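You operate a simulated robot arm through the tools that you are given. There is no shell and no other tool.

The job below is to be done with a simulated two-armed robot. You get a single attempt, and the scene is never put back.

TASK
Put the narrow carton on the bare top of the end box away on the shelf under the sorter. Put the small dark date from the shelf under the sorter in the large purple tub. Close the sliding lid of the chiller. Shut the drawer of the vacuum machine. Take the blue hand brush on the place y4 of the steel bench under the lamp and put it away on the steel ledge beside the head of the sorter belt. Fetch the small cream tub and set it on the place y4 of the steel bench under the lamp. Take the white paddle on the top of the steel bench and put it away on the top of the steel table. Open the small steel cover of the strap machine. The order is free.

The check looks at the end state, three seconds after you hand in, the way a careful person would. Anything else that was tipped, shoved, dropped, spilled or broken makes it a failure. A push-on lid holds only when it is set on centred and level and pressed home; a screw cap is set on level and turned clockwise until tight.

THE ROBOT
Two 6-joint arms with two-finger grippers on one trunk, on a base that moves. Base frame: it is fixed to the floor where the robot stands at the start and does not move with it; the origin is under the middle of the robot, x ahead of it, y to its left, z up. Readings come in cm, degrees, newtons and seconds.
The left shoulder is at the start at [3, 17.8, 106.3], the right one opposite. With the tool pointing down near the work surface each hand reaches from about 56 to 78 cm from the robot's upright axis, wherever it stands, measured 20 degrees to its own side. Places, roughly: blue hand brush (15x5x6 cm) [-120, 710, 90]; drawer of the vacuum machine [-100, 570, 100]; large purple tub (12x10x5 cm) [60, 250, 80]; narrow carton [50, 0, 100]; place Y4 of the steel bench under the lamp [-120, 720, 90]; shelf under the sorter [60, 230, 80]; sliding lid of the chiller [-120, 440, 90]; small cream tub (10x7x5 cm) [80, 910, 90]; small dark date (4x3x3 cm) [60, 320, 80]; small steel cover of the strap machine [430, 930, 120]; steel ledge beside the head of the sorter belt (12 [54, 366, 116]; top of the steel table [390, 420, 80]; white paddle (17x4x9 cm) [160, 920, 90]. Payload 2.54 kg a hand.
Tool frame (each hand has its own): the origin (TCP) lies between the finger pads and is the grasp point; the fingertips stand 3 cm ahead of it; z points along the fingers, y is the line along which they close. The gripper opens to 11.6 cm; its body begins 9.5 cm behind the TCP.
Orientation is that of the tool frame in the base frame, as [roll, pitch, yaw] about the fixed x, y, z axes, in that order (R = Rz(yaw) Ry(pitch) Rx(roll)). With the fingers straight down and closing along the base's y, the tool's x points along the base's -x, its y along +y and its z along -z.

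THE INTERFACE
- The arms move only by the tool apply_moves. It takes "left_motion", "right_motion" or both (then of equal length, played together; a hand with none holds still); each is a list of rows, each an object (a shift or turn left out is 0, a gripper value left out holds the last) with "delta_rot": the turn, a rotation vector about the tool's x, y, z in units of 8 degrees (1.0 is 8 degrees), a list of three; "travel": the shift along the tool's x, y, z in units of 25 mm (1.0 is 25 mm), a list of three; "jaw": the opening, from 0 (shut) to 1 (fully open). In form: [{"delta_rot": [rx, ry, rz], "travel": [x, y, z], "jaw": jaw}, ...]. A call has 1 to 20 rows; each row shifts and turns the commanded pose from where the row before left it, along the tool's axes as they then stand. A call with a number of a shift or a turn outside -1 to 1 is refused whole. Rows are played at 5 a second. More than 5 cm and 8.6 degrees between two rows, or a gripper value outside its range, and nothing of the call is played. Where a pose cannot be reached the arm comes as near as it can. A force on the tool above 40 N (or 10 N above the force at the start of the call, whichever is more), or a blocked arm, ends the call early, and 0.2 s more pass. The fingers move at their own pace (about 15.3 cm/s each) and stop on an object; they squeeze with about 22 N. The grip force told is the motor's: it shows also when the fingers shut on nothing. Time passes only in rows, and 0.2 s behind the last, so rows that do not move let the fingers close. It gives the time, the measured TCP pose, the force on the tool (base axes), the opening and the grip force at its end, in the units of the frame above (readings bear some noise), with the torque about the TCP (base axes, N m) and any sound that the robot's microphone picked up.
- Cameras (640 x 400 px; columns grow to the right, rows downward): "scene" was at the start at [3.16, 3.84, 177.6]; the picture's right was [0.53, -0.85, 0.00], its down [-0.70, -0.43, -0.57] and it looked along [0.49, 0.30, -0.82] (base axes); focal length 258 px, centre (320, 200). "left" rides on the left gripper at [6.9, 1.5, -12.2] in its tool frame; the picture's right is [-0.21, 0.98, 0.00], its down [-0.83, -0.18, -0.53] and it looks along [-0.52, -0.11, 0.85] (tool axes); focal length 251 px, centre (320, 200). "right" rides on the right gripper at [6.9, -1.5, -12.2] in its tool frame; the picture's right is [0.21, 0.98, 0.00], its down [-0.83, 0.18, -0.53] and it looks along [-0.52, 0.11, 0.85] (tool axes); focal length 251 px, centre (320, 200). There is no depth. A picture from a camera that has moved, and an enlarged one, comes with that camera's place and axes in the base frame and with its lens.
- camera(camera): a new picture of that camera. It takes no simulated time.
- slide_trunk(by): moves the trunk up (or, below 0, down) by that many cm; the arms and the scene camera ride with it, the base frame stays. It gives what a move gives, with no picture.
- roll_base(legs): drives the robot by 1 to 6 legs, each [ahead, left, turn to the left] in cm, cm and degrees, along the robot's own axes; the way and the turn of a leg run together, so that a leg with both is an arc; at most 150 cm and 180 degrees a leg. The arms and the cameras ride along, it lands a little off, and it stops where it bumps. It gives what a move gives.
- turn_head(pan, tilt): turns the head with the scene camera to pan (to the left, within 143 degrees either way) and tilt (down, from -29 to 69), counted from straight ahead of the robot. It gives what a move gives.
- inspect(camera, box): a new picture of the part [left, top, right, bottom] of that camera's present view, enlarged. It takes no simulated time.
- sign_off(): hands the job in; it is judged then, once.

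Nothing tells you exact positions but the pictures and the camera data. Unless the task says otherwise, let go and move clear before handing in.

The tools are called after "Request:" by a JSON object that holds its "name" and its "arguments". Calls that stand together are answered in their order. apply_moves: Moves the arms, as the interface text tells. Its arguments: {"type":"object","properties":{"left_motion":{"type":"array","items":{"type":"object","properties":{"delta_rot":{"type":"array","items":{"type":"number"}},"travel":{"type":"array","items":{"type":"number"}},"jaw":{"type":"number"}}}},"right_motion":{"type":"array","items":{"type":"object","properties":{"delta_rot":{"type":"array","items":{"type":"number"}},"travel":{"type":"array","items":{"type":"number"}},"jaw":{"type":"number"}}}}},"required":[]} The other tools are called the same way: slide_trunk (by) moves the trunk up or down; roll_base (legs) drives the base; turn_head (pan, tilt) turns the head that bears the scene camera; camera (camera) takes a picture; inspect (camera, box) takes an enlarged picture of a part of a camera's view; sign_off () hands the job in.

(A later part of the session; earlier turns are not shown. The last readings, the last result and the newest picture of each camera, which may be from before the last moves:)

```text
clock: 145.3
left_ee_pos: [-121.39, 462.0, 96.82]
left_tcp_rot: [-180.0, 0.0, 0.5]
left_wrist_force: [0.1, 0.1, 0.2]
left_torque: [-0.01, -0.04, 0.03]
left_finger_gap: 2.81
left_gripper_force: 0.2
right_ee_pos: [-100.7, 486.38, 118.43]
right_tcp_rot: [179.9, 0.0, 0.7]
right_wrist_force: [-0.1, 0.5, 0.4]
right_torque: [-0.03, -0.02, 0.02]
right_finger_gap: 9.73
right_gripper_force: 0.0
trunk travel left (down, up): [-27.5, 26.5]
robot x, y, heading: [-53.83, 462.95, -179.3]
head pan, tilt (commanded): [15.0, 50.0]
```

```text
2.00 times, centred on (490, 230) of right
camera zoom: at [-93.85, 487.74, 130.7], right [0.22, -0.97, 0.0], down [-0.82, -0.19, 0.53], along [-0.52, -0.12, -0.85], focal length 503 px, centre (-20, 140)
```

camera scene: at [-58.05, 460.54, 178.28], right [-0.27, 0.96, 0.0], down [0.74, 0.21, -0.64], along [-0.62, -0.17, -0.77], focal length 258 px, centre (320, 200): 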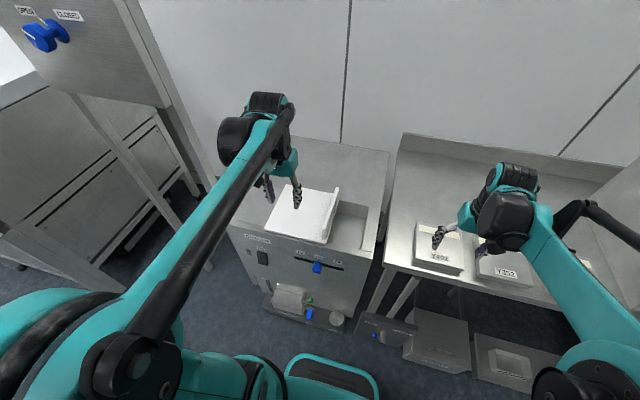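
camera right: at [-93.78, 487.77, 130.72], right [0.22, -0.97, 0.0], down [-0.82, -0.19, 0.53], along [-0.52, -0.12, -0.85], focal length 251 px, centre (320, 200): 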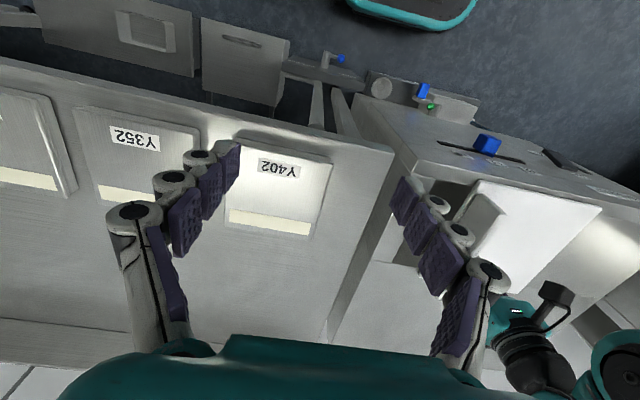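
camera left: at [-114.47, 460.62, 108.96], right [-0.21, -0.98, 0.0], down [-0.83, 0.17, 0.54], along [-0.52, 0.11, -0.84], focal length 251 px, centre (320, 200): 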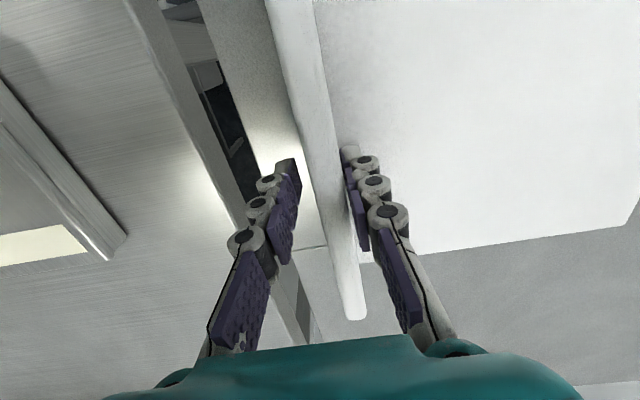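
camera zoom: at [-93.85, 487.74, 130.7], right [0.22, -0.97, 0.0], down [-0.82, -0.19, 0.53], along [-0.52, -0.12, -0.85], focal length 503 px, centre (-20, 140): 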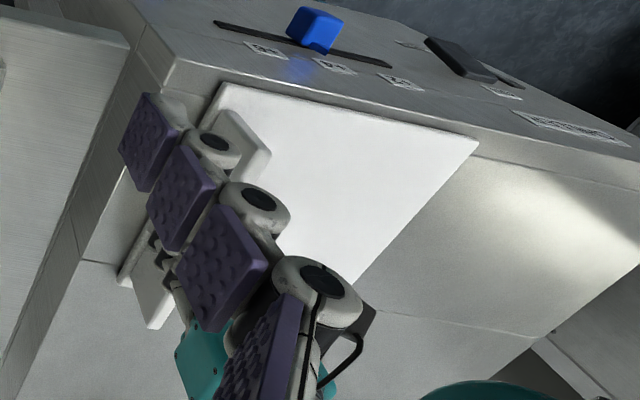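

The lid now nearly covers the well. I'll keep pushing gently until it meets its stop.

Request:
{"name": "apply_moves", "arguments": {"left_motion": [{"travel": [0, -0.16, 0]}, {"travel": [0, -0.16, 0]}, {}]}}

Request:
{"name": "apply_moves", "arguments": {"left_motion": [{"travel": [0, -0.16, 0]}, {"travel": [0, -0.16, 0]}, {}]}}

Request:
{"name": "camera", "arguments": {"camera": "left"}}

Request:
{"name": "inspect", "arguments": {"camera": "right", "box": [340, 130, 640, 330]}}

```text
clock: 146.1
left_ee_pos: [-121.41, 462.82, 96.76]
left_tcp_rot: [-180.0, 0.0, 0.5]
left_wrist_force: [-0.5, -0.5, 0.6]
left_torque: [0.0, 0.0, 0.01]
left_finger_gap: 2.81
left_gripper_force: 0.3
right_ee_pos: [-100.77, 486.22, 118.47]
right_tcp_rot: [180.0, 0.0, 0.6]
right_wrist_force: [-0.3, 0.3, -0.4]
right_torque: [-0.02, -0.01, 0.02]
right_finger_gap: 9.75
right_gripper_force: 0.0
trunk travel left (down, up): [-27.5, 26.5]
robot x, y, heading: [-53.63, 462.53, -179.7]
head pan, tilt (commanded): [15.0, 50.0]
```

```text
clock: 146.9
left_ee_pos: [-121.32, 463.64, 96.75]
left_tcp_rot: [-180.0, 0.1, 0.5]
left_wrist_force: [-0.4, -1.1, 0.8]
left_torque: [0.01, 0.04, 0.01]
left_finger_gap: 2.8
left_gripper_force: 0.6
right_ee_pos: [-100.68, 486.23, 118.55]
right_tcp_rot: [-180.0, -0.1, 0.5]
right_wrist_force: [0.2, 0.1, -0.4]
right_torque: [-0.03, 0.03, 0.03]
right_finger_gap: 9.73
right_gripper_force: 0.0
trunk travel left (down, up): [-27.5, 26.5]
robot x, y, heading: [-53.58, 462.48, -179.4]
head pan, tilt (commanded): [15.0, 50.0]
```

```text
taken
camera left: at [-114.47, 462.25, 108.91], right [-0.21, -0.98, 0.0], down [-0.83, 0.17, 0.54], along [-0.52, 0.11, -0.84], focal length 251 px, centre (320, 200)
```

left: 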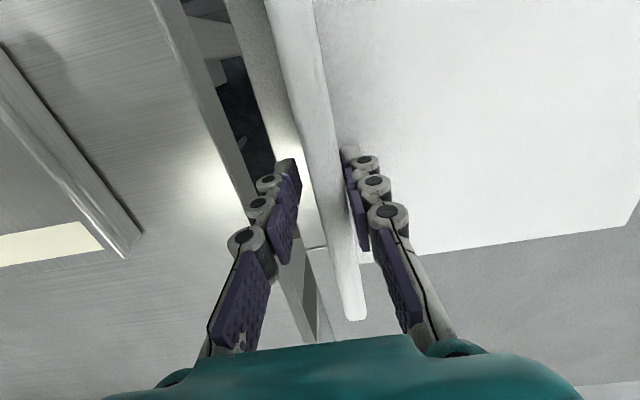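

```text
2.00 times, centred on (490, 230) of right
camera zoom: at [-93.86, 487.75, 130.7], right [0.22, -0.97, 0.0], down [-0.82, -0.19, 0.53], along [-0.52, -0.12, -0.85], focal length 503 px, centre (-20, 140)
```

zoom: 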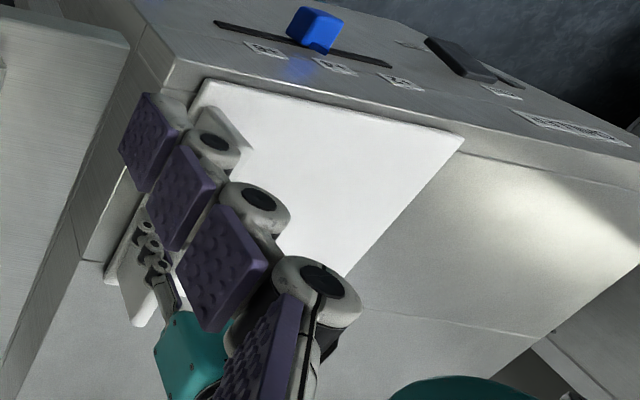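

The well looks covered but I've not felt the stop yet; I'll continue in small steps.

Request:
{"name": "apply_moves", "arguments": {"left_motion": [{"travel": [0, -0.12, 0]}, {"travel": [0, -0.12, 0]}, {}]}}

Request:
{"name": "apply_moves", "arguments": {"left_motion": [{"travel": [0, -0.12, 0]}, {}]}}

Request:
{"name": "inspect", "arguments": {"camera": "right", "box": [340, 130, 640, 330]}}

Request:
{"name": "camera", "arguments": {"camera": "left"}}

```text
clock: 147.7
left_ee_pos: [-121.32, 463.99, 96.71]
left_tcp_rot: [180.0, 0.2, 0.6]
left_wrist_force: [-1.8, -9.0, 3.4]
left_torque: [-0.32, 0.0, -0.1]
left_finger_gap: 3.38
left_gripper_force: 4.1
right_ee_pos: [-100.59, 486.1, 118.49]
right_tcp_rot: [-179.9, 0.0, 0.6]
right_wrist_force: [0.1, 0.4, 0.4]
right_torque: [-0.02, 0.02, 0.03]
right_finger_gap: 9.74
right_gripper_force: 0.0
trunk travel left (down, up): [-27.5, 26.5]
robot x, y, heading: [-53.6, 462.49, -179.3]
head pan, tilt (commanded): [15.0, 50.0]
```

```text
clock: 148.3
left_ee_pos: [-121.4, 464.37, 96.71]
left_tcp_rot: [179.9, 0.0, 0.7]
left_wrist_force: [1.7, -18.0, -6.8]
left_torque: [-0.31, 0.01, -0.15]
left_finger_gap: 3.89
left_gripper_force: 8.2
right_ee_pos: [-100.71, 486.07, 118.48]
right_tcp_rot: [-179.8, 0.0, 0.6]
right_wrist_force: [-0.5, -0.6, 1.5]
right_torque: [0.0, -0.02, 0.02]
right_finger_gap: 9.72
right_gripper_force: 0.0
trunk travel left (down, up): [-27.5, 26.5]
robot x, y, heading: [-53.93, 462.56, -179.5]
head pan, tilt (commanded): [15.0, 50.0]
```

```text
2.00 times, centred on (490, 230) of right
camera zoom: at [-93.9, 487.54, 130.72], right [0.22, -0.97, 0.0], down [-0.82, -0.19, 0.53], along [-0.52, -0.12, -0.85], focal length 503 px, centre (-20, 140)
```

zoom: 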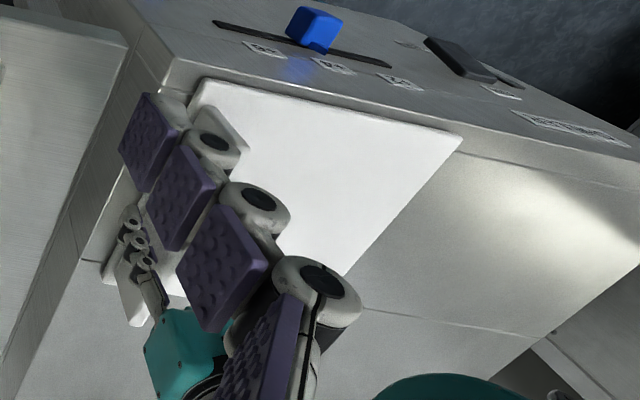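

```text
taken
camera left: at [-114.46, 462.9, 108.89], right [-0.2, -0.98, 0.0], down [-0.83, 0.17, 0.54], along [-0.52, 0.11, -0.84], focal length 251 px, centre (320, 200)
```

left: 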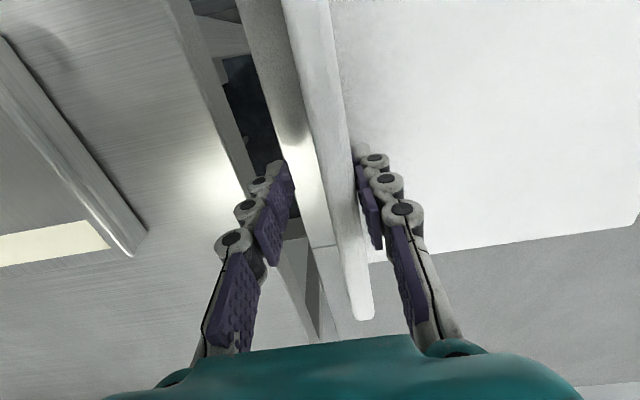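

I've felt the stop (−18 N), so the lid is fully closed. I'll back off slightly, open, and lift clear.

Request:
{"name": "apply_moves", "arguments": {"left_motion": [{"travel": [0, 0.16, 0]}, {"jaw": 0.5, "travel": [0, 0.12, 0]}, {}, {"travel": [0, 0, -0.9]}, {"travel": [0, 0, -0.9]}, {"travel": [0, 0, -0.9]}, {"travel": [0, 0, -0.9]}, {"travel": [0, 0, -0.9]}, {"travel": [0.9, 0, -0.9]}, {"travel": [0.9, 0, -0.9]}, {"travel": [0.9, 0, -0.6]}, {"travel": [0.9, 0, -0.4]}, {"travel": [0.9, 0, 0]}, {"travel": [0.9, 0, 0]}, {"travel": [0.9, 0, 0]}, {"travel": [0.9, 0, 0]}]}}

Request:
{"name": "camera", "arguments": {"camera": "scene"}}

Request:
{"name": "camera", "arguments": {"camera": "left"}}

```text
clock: 151.7
left_ee_pos: [-103.05, 463.94, 115.2]
left_tcp_rot: [180.0, 0.2, 0.5]
left_wrist_force: [0.1, 0.2, -0.5]
left_torque: [-0.03, 0.0, -0.03]
left_finger_gap: 5.81
left_gripper_force: 0.0
right_ee_pos: [-100.65, 486.28, 118.54]
right_tcp_rot: [-180.0, 0.1, 0.6]
right_wrist_force: [0.8, -0.3, 0.6]
right_torque: [0.02, 0.03, 0.0]
right_finger_gap: 9.75
right_gripper_force: 0.1
trunk travel left (down, up): [-27.5, 26.5]
robot x, y, heading: [-53.39, 462.68, -179.5]
head pan, tilt (commanded): [15.0, 50.0]
```

```text
taken
camera scene: at [-57.98, 460.52, 178.28], right [-0.27, 0.96, 0.0], down [0.74, 0.21, -0.64], along [-0.62, -0.17, -0.77], focal length 258 px, centre (320, 200)
```

scene: 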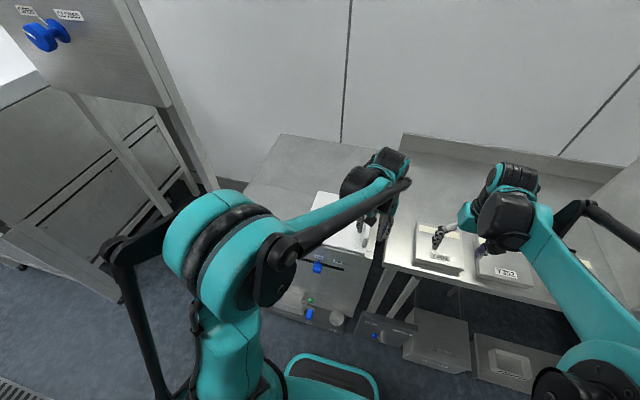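

```text
taken
camera left: at [-96.19, 462.65, 127.33], right [-0.21, -0.98, 0.0], down [-0.83, 0.17, 0.54], along [-0.53, 0.11, -0.84], focal length 251 px, centre (320, 200)
```

left: 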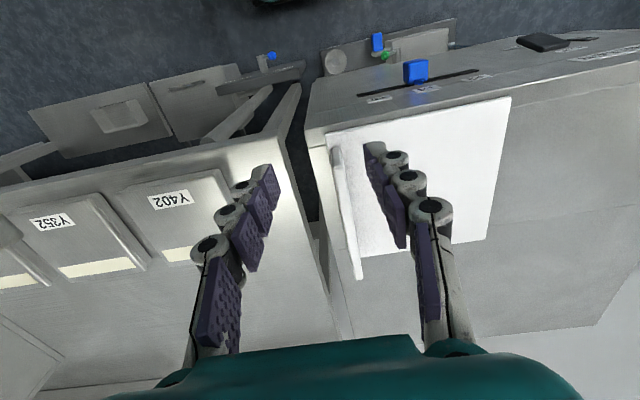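

The chiller lid is closed. I'll fold the left hand back, retreat, and drive to the vacuum machine around y≈570.

Request:
{"name": "apply_moves", "arguments": {"left_motion": [{"travel": [0.3, 0.95, -0.3]}, {"travel": [0.3, 0.95, -0.3]}, {"travel": [0.3, 0.95, -0.3]}, {"travel": [0.3, 0.95, -0.3]}, {"travel": [0, 0.95, -0.3]}, {"travel": [0, 0.95, -0.3]}, {"travel": [0, 0.95, 0]}, {"travel": [0, 0.95, 0]}, {"travel": [0, 0.95, 0]}]}}

Request:
{"name": "roll_base", "arguments": {"legs": [[-28, 0, 0], [0, -100, 0]]}}

Request:
{"name": "turn_head", "arguments": {"pan": 0, "tilt": 35}}

Request:
{"name": "camera", "arguments": {"camera": "scene"}}

```text
clock: 153.7
left_ee_pos: [-100.23, 442.79, 119.68]
left_tcp_rot: [179.9, 0.1, 0.5]
left_wrist_force: [-0.3, 0.2, -0.7]
left_torque: [0.02, 0.01, 0.02]
left_finger_gap: 5.8
left_gripper_force: 0.1
right_ee_pos: [-100.71, 486.18, 118.61]
right_tcp_rot: [-180.0, 0.0, 0.6]
right_wrist_force: [-0.5, 1.1, 0.2]
right_torque: [0.03, 0.02, 0.01]
right_finger_gap: 9.73
right_gripper_force: 0.0
trunk travel left (down, up): [-27.5, 26.5]
robot x, y, heading: [-53.54, 462.48, -179.2]
head pan, tilt (commanded): [15.0, 50.0]
```

```text
clock: 160.3
left_ee_pos: [-73.65, 541.91, 119.74]
left_tcp_rot: [179.9, 0.1, -0.1]
left_wrist_force: [0.6, -0.1, 0.4]
left_torque: [0.01, -0.03, -0.02]
left_finger_gap: 5.82
left_gripper_force: 0.0
right_ee_pos: [-73.67, 585.28, 118.52]
right_tcp_rot: [-180.0, -0.1, 0.0]
right_wrist_force: [0.0, 0.1, -0.7]
right_torque: [-0.05, -0.01, 0.03]
right_finger_gap: 9.72
right_gripper_force: 0.0
trunk travel left (down, up): [-27.5, 26.5]
robot x, y, heading: [-26.81, 561.14, 179.9]
head pan, tilt (commanded): [15.0, 50.0]
```

```text
clock: 161.1
left_ee_pos: [-73.78, 541.78, 119.65]
left_tcp_rot: [-179.9, 0.0, -0.1]
left_wrist_force: [-0.5, -0.1, -0.3]
left_torque: [-0.01, 0.0, 0.0]
left_finger_gap: 5.79
left_gripper_force: 0.1
right_ee_pos: [-73.62, 585.3, 118.49]
right_tcp_rot: [-180.0, 0.0, -0.1]
right_wrist_force: [-0.1, 0.3, 0.1]
right_torque: [0.0, 0.02, 0.02]
right_finger_gap: 9.76
right_gripper_force: 0.2
trunk travel left (down, up): [-27.5, 26.5]
robot x, y, heading: [-27.03, 561.23, 179.9]
head pan, tilt (commanded): [0.0, 35.0]
```

```text
taken
camera scene: at [-32.73, 561.05, 180.44], right [0.0, 1.0, 0.0], down [0.57, 0.0, -0.82], along [-0.82, 0.0, -0.57], focal length 258 px, centre (320, 200)
```

scene: 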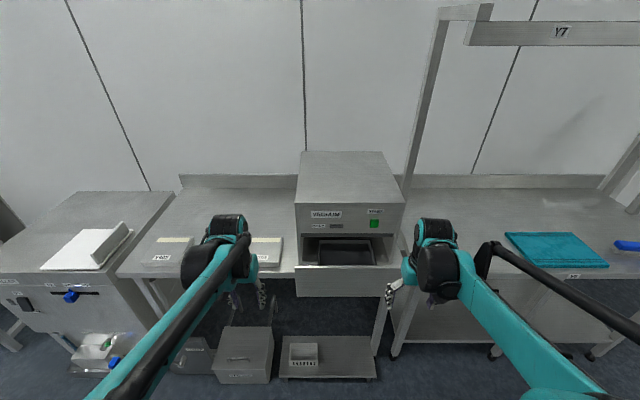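

Request:
{"name": "inspect", "arguments": {"camera": "scene", "box": [270, 140, 430, 310]}}

Request:
{"name": "camera", "arguments": {"camera": "left"}}

Request:
{"name": "camera", "arguments": {"camera": "right"}}

```text
2.35 times, centred on (350, 225) of scene
camera zoom: at [-32.73, 561.05, 180.44], right [0.0, 1.0, 0.0], down [0.57, 0.0, -0.82], along [-0.82, 0.0, -0.57], focal length 608 px, centre (249, 141)
```

zoom: 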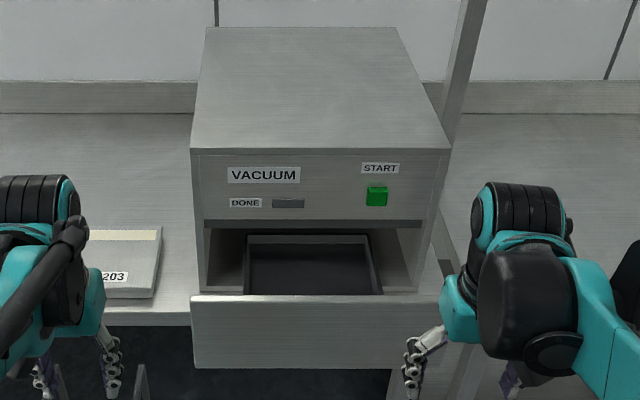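

```text
taken
camera left: at [-66.75, 540.38, 131.75], right [-0.22, -0.98, 0.0], down [-0.82, 0.18, 0.54], along [-0.52, 0.12, -0.84], focal length 251 px, centre (320, 200)
```

left: 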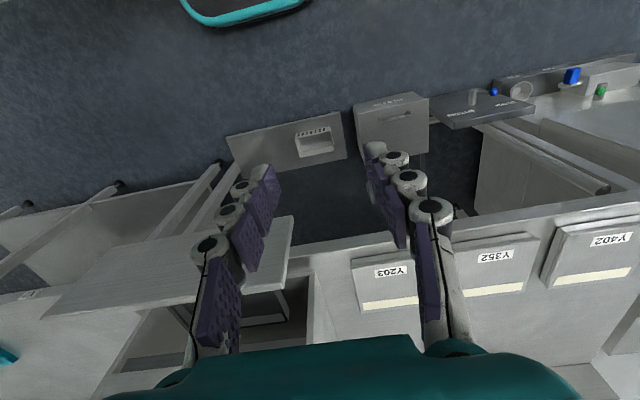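

```text
taken
camera right: at [-66.82, 586.68, 130.71], right [0.21, -0.98, 0.0], down [-0.83, -0.18, 0.53], along [-0.52, -0.11, -0.85], focal length 251 px, centre (320, 200)
```

right: 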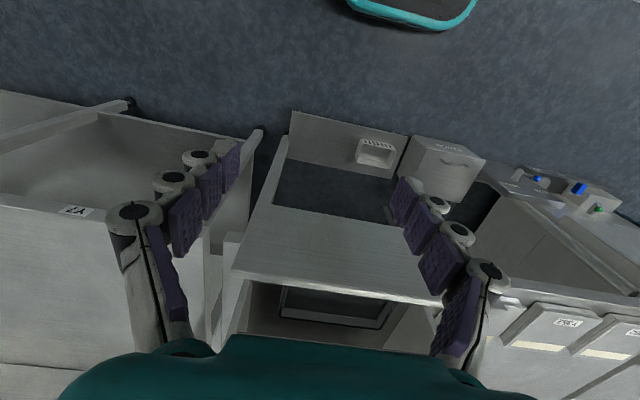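

The vacuum drawer's front panel stands out at x≈−93 (machine face ≈−108), y 552–589, z 94–111. I'll back up a bit and bring the right hand, closed and pitched forward ~60°, to its centre.

Request:
{"name": "roll_base", "arguments": {"legs": [[-12, 10, 0]]}}

Request:
{"name": "apply_moves", "arguments": {"right_motion": [{"jaw": 0, "travel": [-0.8, 0.24, 0.6], "delta_rot": [0, -0.9375, 0]}, {"travel": [-0.714, 0.24, 0.699], "delta_rot": [0, -0.9375, 0]}, {"travel": [-0.617, 0.24, 0.787], "delta_rot": [0, -0.9375, 0]}, {"travel": [-0.509, 0.24, 0.86], "delta_rot": [0, -0.9375, 0]}, {"travel": [-0.393, 0.24, 0.92], "delta_rot": [0, -0.9375, 0]}, {"travel": [-0.27, 0.24, 0.963], "delta_rot": [0, -0.9375, 0]}, {"travel": [-0.142, 0.24, 0.99], "delta_rot": [0, -0.9375, 0]}, {"travel": [-0.011, 0.24, 1.0], "delta_rot": [0, -0.9375, 0]}, {}]}}

Request:
{"name": "camera", "arguments": {"camera": "scene"}}

Request:
{"name": "camera", "arguments": {"camera": "right"}}

```text
clock: 162.5
left_ee_pos: [-61.47, 531.76, 119.69]
left_tcp_rot: [179.9, 0.2, -0.1]
left_wrist_force: [0.4, -0.1, 1.1]
left_torque: [0.0, 0.06, 0.0]
left_finger_gap: 5.8
left_gripper_force: 0.1
right_ee_pos: [-61.49, 575.28, 118.51]
right_tcp_rot: [-180.0, 0.1, 0.0]
right_wrist_force: [0.5, -0.2, 0.7]
right_torque: [0.01, 0.06, 0.02]
right_finger_gap: 9.74
right_gripper_force: 0.0
trunk travel left (down, up): [-27.5, 26.5]
robot x, y, heading: [-14.72, 551.13, 179.9]
head pan, tilt (commanded): [0.0, 35.0]
```

```text
clock: 164.5
left_ee_pos: [-61.52, 531.84, 119.7]
left_tcp_rot: [179.9, 0.2, -0.2]
left_wrist_force: [-0.3, 0.1, 0.4]
left_torque: [0.0, 0.03, -0.01]
left_finger_gap: 5.79
left_gripper_force: 0.0
right_ee_pos: [-77.73, 570.52, 107.03]
right_tcp_rot: [-180.0, 60.0, 0.0]
right_wrist_force: [-0.1, 0.6, 0.4]
right_torque: [-0.03, 0.01, 0.02]
right_finger_gap: 0.0
right_gripper_force: 22.0
right hand out of reach, approached as far as the arm can: row 8
trunk travel left (down, up): [-27.5, 26.5]
robot x, y, heading: [-14.74, 551.24, 179.7]
head pan, tilt (commanded): [0.0, 35.0]
```

```text
taken
camera scene: at [-20.48, 551.07, 180.46], right [0.0, 1.0, 0.0], down [0.57, 0.0, -0.82], along [-0.82, 0.0, -0.57], focal length 258 px, centre (320, 200)
```

scene: 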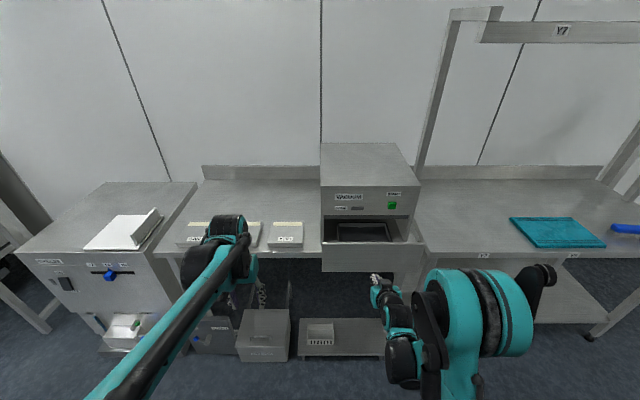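

```text
taken
camera right: at [-63.72, 572.0, 107.01], right [0.11, -0.98, -0.19], down [0.05, -0.18, 0.98], along [-0.99, -0.11, 0.03], focal length 251 px, centre (320, 200)
```

right: 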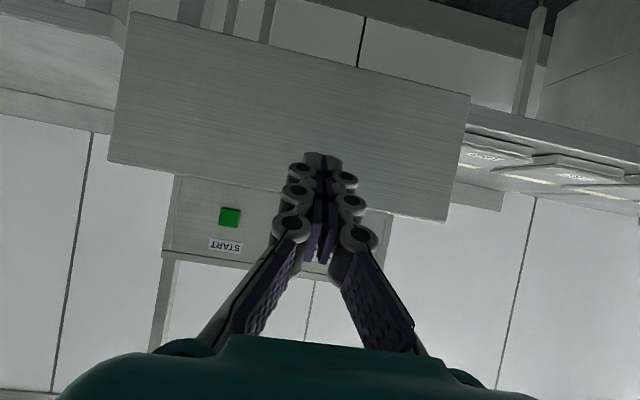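

The panel face is centred near y≈573, z≈100. I'll lower and shift to that point, then push.

Request:
{"name": "apply_moves", "arguments": {"right_motion": [{"travel": [0.635, -0.33, 0.367]}, {"travel": [0.635, -0.33, 0.367]}, {"travel": [0.635, -0.33, 0.367]}, {}]}}

Request:
{"name": "camera", "arguments": {"camera": "right"}}

```text
clock: 165.5
left_ee_pos: [-61.52, 531.85, 119.59]
left_tcp_rot: [-180.0, 0.2, -0.1]
left_wrist_force: [0.0, 0.4, 0.3]
left_torque: [0.01, 0.0, -0.01]
left_finger_gap: 5.8
left_gripper_force: 0.2
right_ee_pos: [-80.32, 573.18, 104.56]
right_tcp_rot: [-180.0, 59.9, -0.1]
right_wrist_force: [1.3, -0.3, -0.2]
right_torque: [0.0, -0.01, 0.01]
right_finger_gap: 0.0
right_gripper_force: 21.9
right hand out of reach, approached as far as the arm can: row 1, 2, 3
trunk travel left (down, up): [-27.5, 26.5]
robot x, y, heading: [-14.9, 550.9, 180.0]
head pan, tilt (commanded): [0.0, 35.0]
```

```text
taken
camera right: at [-66.41, 574.68, 104.6], right [0.11, -0.98, -0.19], down [0.05, -0.18, 0.98], along [-0.99, -0.11, 0.03], focal length 251 px, centre (320, 200)
```

right: 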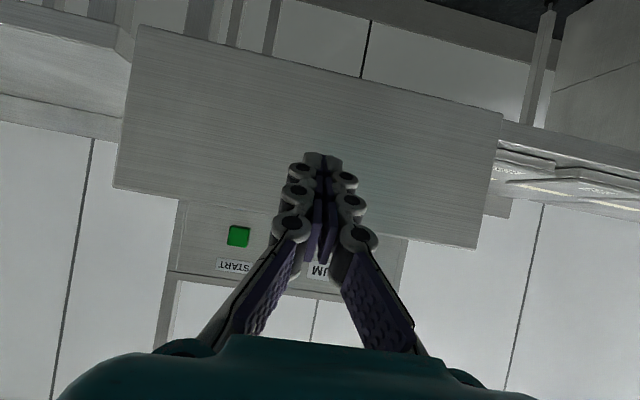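

Tip aims inside the panel. I'll advance forward and slightly down to just short of contact.

Request:
{"name": "apply_moves", "arguments": {"right_motion": [{"travel": [-0.15, 0, 0.8]}, {"travel": [-0.15, 0, 0.8]}, {"travel": [-0.15, 0, 0.8]}, {}]}}

Request:
{"name": "camera", "arguments": {"camera": "right"}}

Request:
{"name": "inspect", "arguments": {"camera": "scene", "box": [270, 130, 470, 330]}}

```text
clock: 166.5
left_ee_pos: [-61.44, 531.82, 119.58]
left_tcp_rot: [179.9, 0.2, -0.1]
left_wrist_force: [0.2, 0.0, 0.8]
left_torque: [0.0, -0.03, -0.02]
left_finger_gap: 5.8
left_gripper_force: 0.1
right_ee_pos: [-86.28, 573.18, 102.5]
right_tcp_rot: [180.0, 60.0, -0.1]
right_wrist_force: [-0.2, -0.2, 0.4]
right_torque: [-0.02, 0.0, -0.02]
right_finger_gap: 0.01
right_gripper_force: 22.4
trunk travel left (down, up): [-27.5, 26.5]
robot x, y, heading: [-14.78, 551.1, 179.8]
head pan, tilt (commanded): [0.0, 35.0]
```

```text
taken
camera right: at [-72.3, 574.61, 102.63], right [0.11, -0.98, -0.19], down [0.05, -0.18, 0.98], along [-0.99, -0.11, 0.03], focal length 251 px, centre (320, 200)
```

right: 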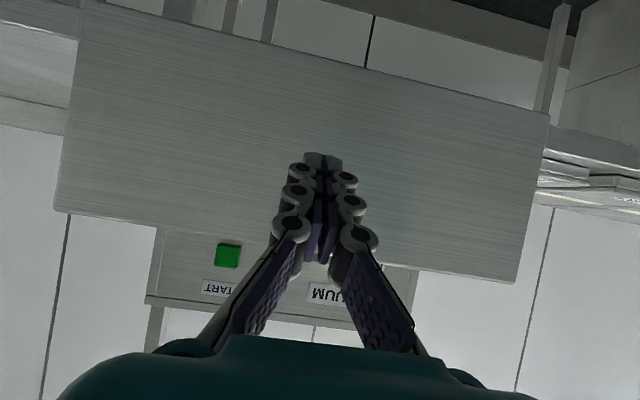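

```text
2.00 times, centred on (370, 230) of scene
camera zoom: at [-20.54, 551.07, 180.45], right [0.0, 1.0, 0.0], down [0.57, 0.0, -0.82], along [-0.82, 0.0, -0.57], focal length 517 px, centre (220, 140)
```

zoom: 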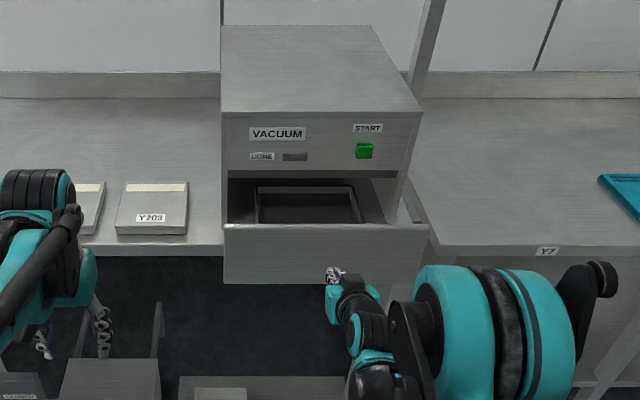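

Aligned with the panel's middle. Now pushing forward in 1–1.5 cm steps.

Request:
{"name": "apply_moves", "arguments": {"right_motion": [{"travel": [-0.2, 0, 0.346]}, {"travel": [-0.2, 0, 0.346]}, {"travel": [-0.2, 0, 0.346]}, {"travel": [-0.2, 0, 0.346]}, {"travel": [-0.2, 0, 0.346]}, {"travel": [-0.2, 0, 0.346]}, {"travel": [-0.2, 0, 0.346]}, {}]}}

Request:
{"name": "camera", "arguments": {"camera": "right"}}

Request:
{"name": "inspect", "arguments": {"camera": "scene", "box": [270, 130, 470, 330]}}

```text
clock: 168.3
left_ee_pos: [-61.53, 531.86, 119.65]
left_tcp_rot: [-180.0, 0.2, 0.0]
left_wrist_force: [-0.1, 0.0, -0.4]
left_torque: [0.02, 0.0, 0.01]
left_finger_gap: 5.8
left_gripper_force: 0.1
right_ee_pos: [-93.15, 573.22, 102.33]
right_tcp_rot: [-180.0, 59.9, -0.1]
right_wrist_force: [-0.2, 0.6, 0.6]
right_torque: [-0.01, 0.01, -0.03]
right_finger_gap: 0.0
right_gripper_force: 28.5
trunk travel left (down, up): [-27.5, 26.5]
robot x, y, heading: [-14.75, 550.97, 179.9]
head pan, tilt (commanded): [0.0, 35.0]
```

```text
taken
camera right: at [-79.29, 574.62, 102.57], right [0.11, -0.98, -0.19], down [0.05, -0.18, 0.98], along [-0.99, -0.11, 0.03], focal length 251 px, centre (320, 200)
```

right: 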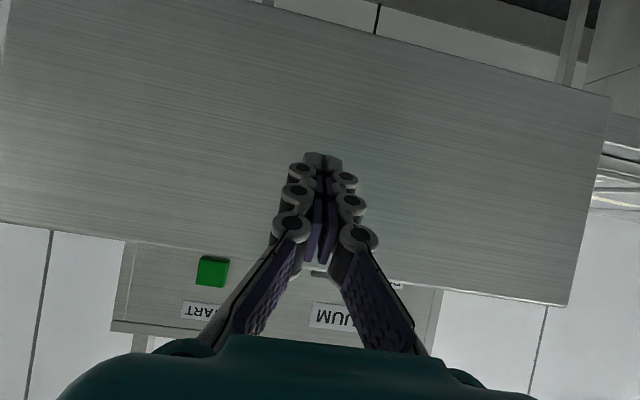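

```text
2.00 times, centred on (370, 230) of scene
camera zoom: at [-20.6, 551.08, 180.45], right [0.0, 1.0, 0.0], down [0.57, 0.0, -0.82], along [-0.82, 0.0, -0.57], focal length 517 px, centre (220, 140)
```

zoom: 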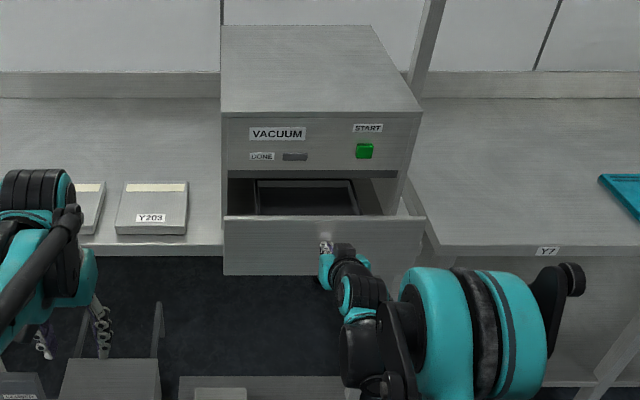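

The drawer is moving in smoothly (panel rose in the view). Continuing to push.

Request:
{"name": "apply_moves", "arguments": {"right_motion": [{"travel": [-0.2, 0, 0.346]}, {"travel": [-0.2, 0, 0.346]}, {"travel": [-0.2, 0, 0.346]}, {"travel": [-0.2, 0, 0.346]}, {"travel": [-0.2, 0, 0.346]}, {"travel": [-0.2, 0, 0.346]}, {}]}}

Request:
{"name": "inspect", "arguments": {"camera": "scene", "box": [270, 130, 470, 330]}}

```text
clock: 169.9
left_ee_pos: [-61.58, 531.82, 119.66]
left_tcp_rot: [-179.9, 0.2, -0.1]
left_wrist_force: [-0.7, -0.3, 0.0]
left_torque: [0.0, 0.01, 0.02]
left_finger_gap: 5.8
left_gripper_force: 0.0
right_ee_pos: [-99.14, 573.13, 102.32]
right_tcp_rot: [180.0, 60.0, -0.1]
right_wrist_force: [1.2, -0.7, -0.2]
right_torque: [-0.01, 0.03, 0.0]
right_finger_gap: 0.02
right_gripper_force: 28.5
trunk travel left (down, up): [-27.5, 26.5]
robot x, y, heading: [-14.96, 550.84, 179.8]
head pan, tilt (commanded): [0.0, 35.0]
```

```text
2.00 times, centred on (370, 230) of scene
camera zoom: at [-20.61, 551.07, 180.45], right [0.0, 1.0, 0.0], down [0.57, 0.0, -0.82], along [-0.82, 0.0, -0.57], focal length 517 px, centre (220, 140)
```

zoom: 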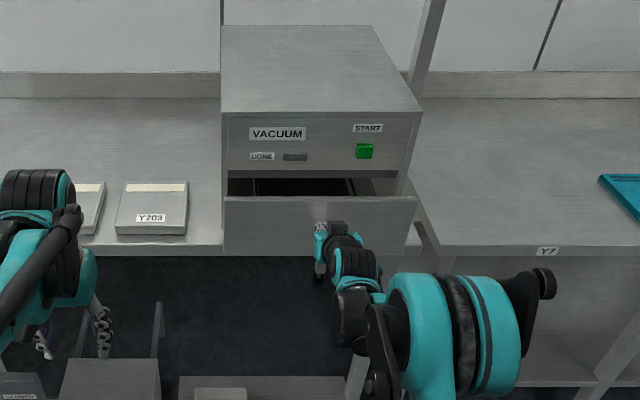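

Request:
{"name": "apply_moves", "arguments": {"right_motion": [{"travel": [-0.2, 0, 0.346]}, {"travel": [-0.2, 0, 0.346]}, {"travel": [-0.2, 0, 0.346]}, {"travel": [-0.2, 0, 0.346]}, {}]}}

Request:
{"name": "inspect", "arguments": {"camera": "scene", "box": [270, 130, 470, 330]}}

```text
clock: 171.1
left_ee_pos: [-61.45, 531.86, 119.56]
left_tcp_rot: [180.0, 0.1, -0.1]
left_wrist_force: [0.5, -0.9, -0.3]
left_torque: [0.06, 0.04, 0.03]
left_finger_gap: 5.8
left_gripper_force: 0.0
right_ee_pos: [-103.28, 573.2, 102.63]
right_tcp_rot: [-180.0, 60.0, -0.1]
right_wrist_force: [0.5, 0.3, 0.5]
right_torque: [-0.01, -0.01, -0.02]
right_finger_gap: 0.01
right_gripper_force: 28.3
trunk travel left (down, up): [-27.5, 26.5]
robot x, y, heading: [-14.64, 551.04, 180.0]
head pan, tilt (commanded): [0.0, 35.0]
```

```text
2.00 times, centred on (370, 230) of scene
camera zoom: at [-20.61, 551.08, 180.45], right [0.0, 1.0, 0.0], down [0.57, 0.0, -0.82], along [-0.82, 0.0, -0.57], focal length 517 px, centre (220, 140)
```

zoom: 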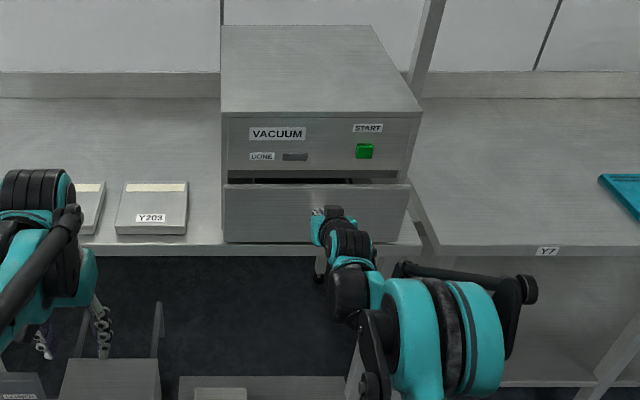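

Only a small gap remains. I'll push on in smaller steps until the stop is felt.

Request:
{"name": "apply_moves", "arguments": {"right_motion": [{"travel": [-0.15, 0, 0.26]}, {"travel": [-0.15, 0, 0.26]}, {}]}}

Request:
{"name": "apply_moves", "arguments": {"right_motion": [{"travel": [-0.1, 0, 0.173]}, {"travel": [-0.1, 0, 0.173]}, {"travel": [-0.1, 0, 0.173]}, {}]}}

Request:
{"name": "inspect", "arguments": {"camera": "scene", "box": [270, 130, 470, 330]}}

```text
clock: 171.9
left_ee_pos: [-61.59, 531.89, 119.63]
left_tcp_rot: [179.9, 0.1, -0.1]
left_wrist_force: [0.3, 0.0, -0.3]
left_torque: [0.02, -0.03, 0.01]
left_finger_gap: 5.79
left_gripper_force: 0.1
right_ee_pos: [-104.76, 573.36, 102.43]
right_tcp_rot: [-180.0, 60.0, -0.1]
right_wrist_force: [-0.1, 0.0, -0.4]
right_torque: [0.02, 0.02, -0.01]
right_finger_gap: 0.0
right_gripper_force: 28.4
trunk travel left (down, up): [-27.5, 26.5]
robot x, y, heading: [-14.99, 551.02, 180.0]
head pan, tilt (commanded): [0.0, 35.0]
```

```text
clock: 172.9
left_ee_pos: [-61.52, 531.81, 119.71]
left_tcp_rot: [-179.9, 0.1, 0.0]
left_wrist_force: [0.2, 0.0, -0.3]
left_torque: [-0.02, 0.01, 0.01]
left_finger_gap: 5.79
left_gripper_force: 0.0
right_ee_pos: [-106.16, 573.36, 102.58]
right_tcp_rot: [180.0, 60.0, 0.0]
right_wrist_force: [0.1, 0.6, 0.1]
right_torque: [-0.01, 0.03, 0.01]
right_finger_gap: 0.0
right_gripper_force: 28.2
trunk travel left (down, up): [-27.5, 26.5]
robot x, y, heading: [-14.89, 550.77, 179.9]
head pan, tilt (commanded): [0.0, 35.0]
```

```text
2.00 times, centred on (370, 230) of scene
camera zoom: at [-20.62, 551.08, 180.45], right [0.0, 1.0, 0.0], down [0.57, 0.0, -0.82], along [-0.82, 0.0, -0.57], focal length 517 px, centre (220, 140)
```

zoom: 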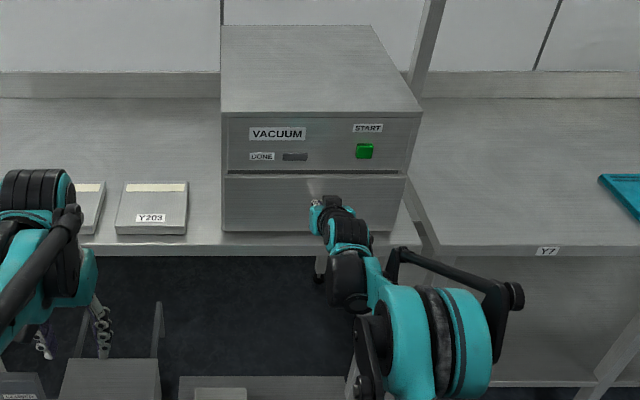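

The panel looks nearly flush; I'll keep nudging until I feel the stop.

Request:
{"name": "apply_moves", "arguments": {"right_motion": [{"travel": [-0.06, 0, 0.104]}, {"travel": [-0.06, 0, 0.104]}, {}]}}

Request:
{"name": "apply_moves", "arguments": {"right_motion": [{"travel": [-0.06, 0, 0.104]}, {"travel": [-0.06, 0, 0.104]}, {}]}}

Request:
{"name": "apply_moves", "arguments": {"right_motion": [{"travel": [-0.06, 0, 0.104]}, {"travel": [-0.06, 0, 0.104]}, {}]}}

Request:
{"name": "inspect", "arguments": {"camera": "scene", "box": [270, 130, 470, 330]}}

```text
clock: 173.7
left_ee_pos: [-61.47, 531.9, 119.45]
left_tcp_rot: [180.0, 0.2, 0.0]
left_wrist_force: [0.7, 0.3, 0.1]
left_torque: [0.0, -0.05, -0.03]
left_finger_gap: 5.79
left_gripper_force: 0.1
right_ee_pos: [-106.82, 573.38, 102.5]
right_tcp_rot: [-180.0, 60.0, -0.1]
right_wrist_force: [-0.6, 0.3, -1.3]
right_torque: [0.0, 0.03, 0.0]
right_finger_gap: 0.0
right_gripper_force: 28.8
trunk travel left (down, up): [-27.5, 26.5]
robot x, y, heading: [-14.42, 551.05, 180.0]
head pan, tilt (commanded): [0.0, 35.0]
```

```text
clock: 174.6
left_ee_pos: [-61.25, 531.85, 119.69]
left_tcp_rot: [-180.0, 0.2, -0.2]
left_wrist_force: [-0.3, 0.0, -0.1]
left_torque: [0.04, 0.01, -0.02]
left_finger_gap: 5.8
left_gripper_force: 0.0
right_ee_pos: [-106.84, 573.35, 102.55]
right_tcp_rot: [179.9, 59.8, -0.1]
right_wrist_force: [12.7, 0.0, 2.2]
right_torque: [-0.03, 0.04, 0.03]
right_finger_gap: 0.62
right_gripper_force: 28.7
trunk travel left (down, up): [-27.5, 26.5]
robot x, y, heading: [-14.78, 550.94, 179.8]
head pan, tilt (commanded): [0.0, 35.0]
stopped in row 3 (right hand): the force on the tool passed its limit at 41 N (the readings are from after the stop); the commanded pose is now the measured one
```

```text
clock: 175.2
left_ee_pos: [-61.01, 531.8, 119.79]
left_tcp_rot: [-179.9, 0.4, -0.2]
left_wrist_force: [0.8, 0.8, -0.4]
left_torque: [0.03, -0.01, -0.01]
left_finger_gap: 5.78
left_gripper_force: 0.0
right_ee_pos: [-107.0, 573.37, 102.57]
right_tcp_rot: [-180.0, 59.5, -0.2]
right_wrist_force: [21.7, -1.4, 10.0]
right_torque: [-0.01, 0.18, 0.02]
right_finger_gap: 0.62
right_gripper_force: 28.3
trunk travel left (down, up): [-27.5, 26.5]
robot x, y, heading: [-14.35, 551.34, 179.8]
head pan, tilt (commanded): [0.0, 35.0]
stopped in row 2 (right hand): the force on the tool passed its limit at 44 N (the readings are from after the stop); the commanded pose is now the measured one
```

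```text
2.00 times, centred on (370, 230) of scene
camera zoom: at [-19.91, 550.98, 180.49], right [0.0, 1.0, 0.0], down [0.57, 0.0, -0.82], along [-0.82, 0.0, -0.57], focal length 517 px, centre (220, 140)
```

zoom: 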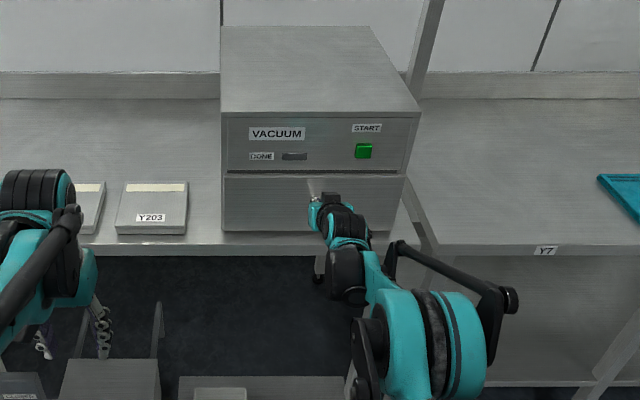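

The drawer is shut against its stop. I'll retract the right hand and fold, then drive on to the lamp bench.

Request:
{"name": "apply_moves", "arguments": {"right_motion": [{"travel": [0.45, 0, -0.78]}, {"travel": [0.45, 0, -0.78]}, {"travel": [0.45, 0, -0.78]}, {"travel": [0.45, 0, -0.78]}, {"travel": [0.45, 0, -0.78]}, {"travel": [0.45, 0, -0.78]}, {"travel": [0.011, 0, -1.0], "delta_rot": [0, 0.9375, 0]}, {"travel": [0.142, 0, -0.99], "delta_rot": [0, 0.9375, 0]}, {"travel": [0.27, 0, -0.963], "delta_rot": [0, 0.9375, 0]}, {"travel": [0.393, 0, -0.92], "delta_rot": [0, 0.9375, 0]}, {"travel": [0.509, 0, -0.86], "delta_rot": [0, 0.9375, 0]}, {"travel": [0.617, 0, -0.787], "delta_rot": [0, 0.9375, 0]}, {"travel": [0.714, 0, -0.699], "delta_rot": [0, 0.9375, 0]}, {"travel": [0.8, 0, -0.6], "delta_rot": [0, 0.9375, 0]}, {"jaw": 0.8}]}}

Request:
{"name": "camera", "arguments": {"camera": "scene"}}

```text
clock: 178.3
left_ee_pos: [-61.57, 531.93, 119.6]
left_tcp_rot: [179.9, 0.2, -0.2]
left_wrist_force: [0.3, 0.2, -0.5]
left_torque: [0.0, 0.01, -0.01]
left_finger_gap: 5.81
left_gripper_force: 0.1
right_ee_pos: [-76.3, 573.52, 112.55]
right_tcp_rot: [-180.0, -0.8, 0.1]
right_wrist_force: [-0.2, -0.7, -0.8]
right_torque: [-0.01, 0.01, 0.0]
right_finger_gap: 9.28
right_gripper_force: 0.1
trunk travel left (down, up): [-27.5, 26.5]
robot x, y, heading: [-14.29, 551.05, 179.9]
head pan, tilt (commanded): [0.0, 35.0]
```

```text
taken
camera scene: at [-20.5, 551.08, 180.45], right [0.0, 1.0, 0.0], down [0.57, 0.0, -0.82], along [-0.82, 0.0, -0.57], focal length 258 px, centre (320, 200)
```

scene: 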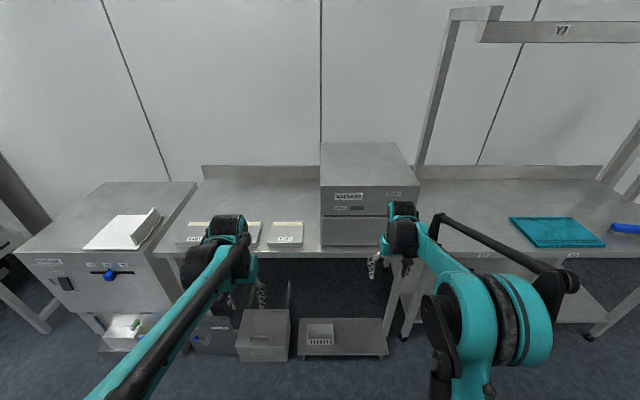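

Chiller lid and drawer are both closed. Driving along to the lamp bench.

Request:
{"name": "roll_base", "arguments": {"legs": [[0, -75, 0], [0, -70, 0]]}}

Request:
{"name": "turn_head", "arguments": {"pan": 0, "tilt": 35}}

Request:
{"name": "camera", "arguments": {"camera": "scene"}}

```text
clock: 185.8
left_ee_pos: [-63.01, 674.11, 119.59]
left_tcp_rot: [-179.9, 0.2, 1.2]
left_wrist_force: [0.6, -0.2, 0.6]
left_torque: [-0.02, 0.0, -0.05]
left_finger_gap: 5.81
left_gripper_force: 0.0
right_ee_pos: [-78.88, 715.25, 112.33]
right_tcp_rot: [180.0, -0.6, 1.4]
right_wrist_force: [-0.2, 0.4, 0.4]
right_torque: [0.0, 0.0, 0.03]
right_finger_gap: 9.25
right_gripper_force: 0.0
trunk travel left (down, up): [-27.5, 26.5]
robot x, y, heading: [-16.45, 694.29, -178.6]
head pan, tilt (commanded): [0.0, 35.0]
```

```text
clock: 186.4
left_ee_pos: [-62.92, 674.09, 119.58]
left_tcp_rot: [-180.0, 0.2, 1.3]
left_wrist_force: [-0.1, -0.9, -0.6]
left_torque: [0.02, -0.03, -0.04]
left_finger_gap: 5.8
left_gripper_force: 0.1
right_ee_pos: [-78.9, 715.17, 112.42]
right_tcp_rot: [179.9, -0.6, 1.4]
right_wrist_force: [-0.3, -0.3, 0.2]
right_torque: [0.0, -0.04, 0.01]
right_finger_gap: 9.27
right_gripper_force: 0.1
trunk travel left (down, up): [-27.5, 26.5]
robot x, y, heading: [-16.72, 694.32, -179.0]
head pan, tilt (commanded): [0.0, 35.0]
```

```text
taken
camera scene: at [-22.53, 694.3, 180.45], right [-0.02, 1.0, 0.0], down [0.57, 0.01, -0.82], along [-0.82, -0.02, -0.57], focal length 258 px, centre (320, 200)
```

scene: 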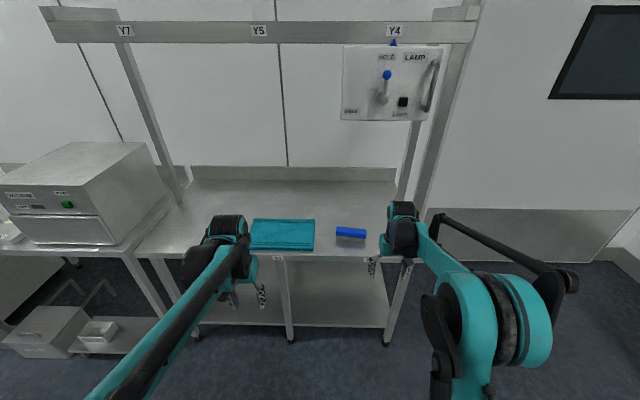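

The lamp bench has places Y7, Y5 and Y4; the blue brush is below Y4. Zooming in.

Request:
{"name": "inspect", "arguments": {"camera": "scene", "box": [240, 180, 440, 300]}}

Request:
{"name": "camera", "arguments": {"camera": "right"}}

Request:
{"name": "camera", "arguments": {"camera": "left"}}

```text
3.20 times, centred on (340, 240) of scene
camera zoom: at [-22.53, 694.3, 180.45], right [-0.02, 1.0, 0.0], down [0.57, 0.01, -0.82], along [-0.82, -0.02, -0.57], focal length 827 px, centre (256, 72)
```

zoom: 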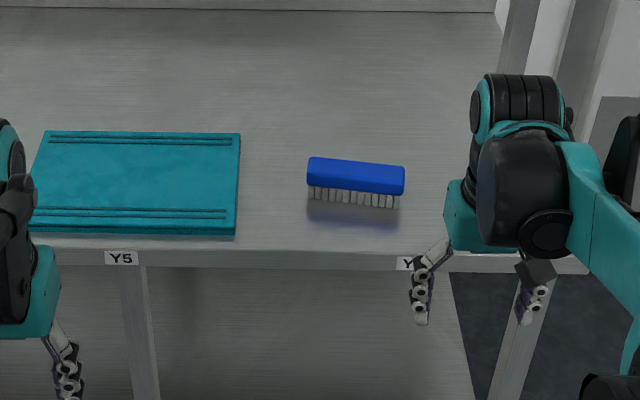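

```text
taken
camera right: at [-72.22, 716.93, 124.66], right [0.24, -0.97, 0.0], down [-0.83, -0.2, 0.52], along [-0.51, -0.13, -0.85], focal length 251 px, centre (320, 200)
```

right: 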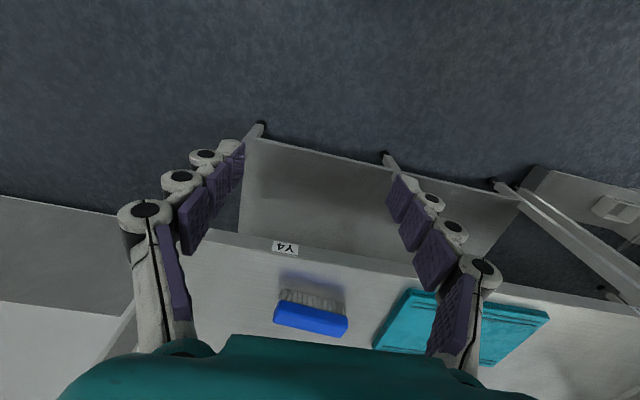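

```text
taken
camera left: at [-56.02, 672.79, 131.75], right [-0.19, -0.98, 0.0], down [-0.83, 0.16, 0.54], along [-0.53, 0.1, -0.84], focal length 251 px, centre (320, 200)
```

left: 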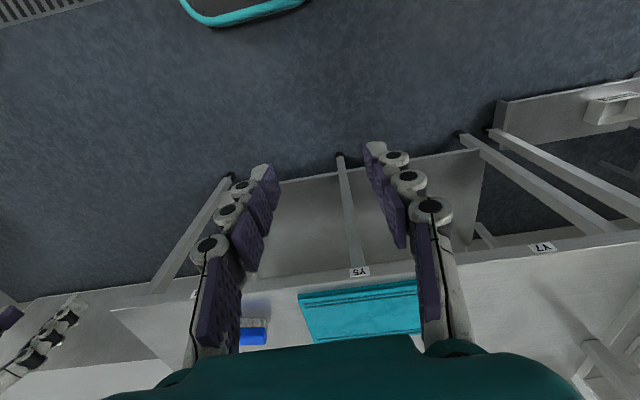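

The brush is at about [-121.4, 707.3], top z≈93.5, long axis nearly along y (−7°). I'll drive closer so the right hand is above it, then turn the wrist ~98° so the jaws close across its width.

Request:
{"name": "roll_base", "arguments": {"legs": [[36, 10, -1]]}}

Request:
{"name": "apply_moves", "arguments": {"right_motion": [{"travel": [0, 0, 0.3], "delta_rot": [0, 0, 0.94]}, {"travel": [0, 0, 0.3], "delta_rot": [0, 0, 0.94]}, {"travel": [0, 0, 0.3], "delta_rot": [0, 0, 0.94]}, {"delta_rot": [0, 0, 0.94]}, {"delta_rot": [0, 0, 0.94]}, {"delta_rot": [0, 0, 0.94]}, {"delta_rot": [0, 0, 0.94]}, {"delta_rot": [0, 0, 0.94]}, {"delta_rot": [0, 0, 0.94]}, {"delta_rot": [0, 0, 0.94]}, {"delta_rot": [0, 0, 0.94]}, {"delta_rot": [0, 0, 0.94]}, {"delta_rot": [0, 0, 0.94]}, {}]}}

Request:
{"name": "camera", "arguments": {"camera": "right"}}

Request:
{"name": "camera", "arguments": {"camera": "scene"}}

```text
clock: 188.7
left_ee_pos: [-98.85, 664.74, 119.5]
left_tcp_rot: [-180.0, 0.2, 0.1]
left_wrist_force: [-0.1, 0.0, -0.9]
left_torque: [-0.02, 0.01, -0.01]
left_finger_gap: 5.82
left_gripper_force: 0.1
right_ee_pos: [-113.88, 706.18, 112.33]
right_tcp_rot: [-180.0, -0.7, 0.2]
right_wrist_force: [-0.5, 0.9, 0.9]
right_torque: [-0.02, -0.02, 0.01]
right_finger_gap: 9.27
right_gripper_force: 0.1
trunk travel left (down, up): [-27.5, 26.5]
robot x, y, heading: [-52.17, 683.62, -179.9]
head pan, tilt (commanded): [0.0, 35.0]
```

```text
clock: 191.7
left_ee_pos: [-98.85, 664.79, 119.65]
left_tcp_rot: [180.0, 0.2, 0.2]
left_wrist_force: [0.9, 0.3, -0.9]
left_torque: [0.01, -0.01, 0.02]
left_finger_gap: 5.81
left_gripper_force: 0.1
right_ee_pos: [-113.75, 706.24, 110.02]
right_tcp_rot: [-179.4, 0.1, -97.6]
right_wrist_force: [0.5, -0.2, 1.1]
right_torque: [0.01, 0.02, 0.0]
right_finger_gap: 9.28
right_gripper_force: 0.1
trunk travel left (down, up): [-27.5, 26.5]
robot x, y, heading: [-52.11, 684.2, -180.0]
head pan, tilt (commanded): [0.0, 35.0]
```

```text
taken
camera right: at [-113.37, 699.12, 122.35], right [-1.0, -0.08, -0.01], down [-0.08, 0.84, 0.53], along [-0.04, 0.53, -0.85], focal length 251 px, centre (320, 200)
```

right: 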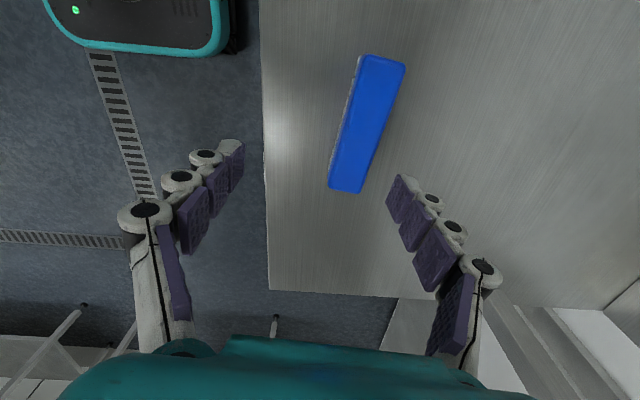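

```text
taken
camera scene: at [-57.92, 684.05, 180.45], right [0.0, 1.0, 0.0], down [0.57, 0.0, -0.82], along [-0.82, 0.0, -0.57], focal length 258 px, centre (320, 200)
```

scene: 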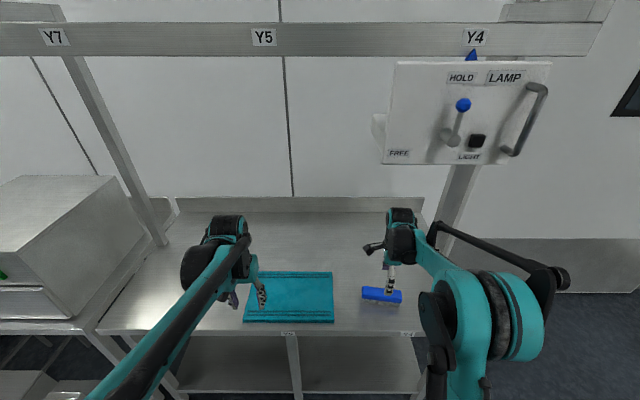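

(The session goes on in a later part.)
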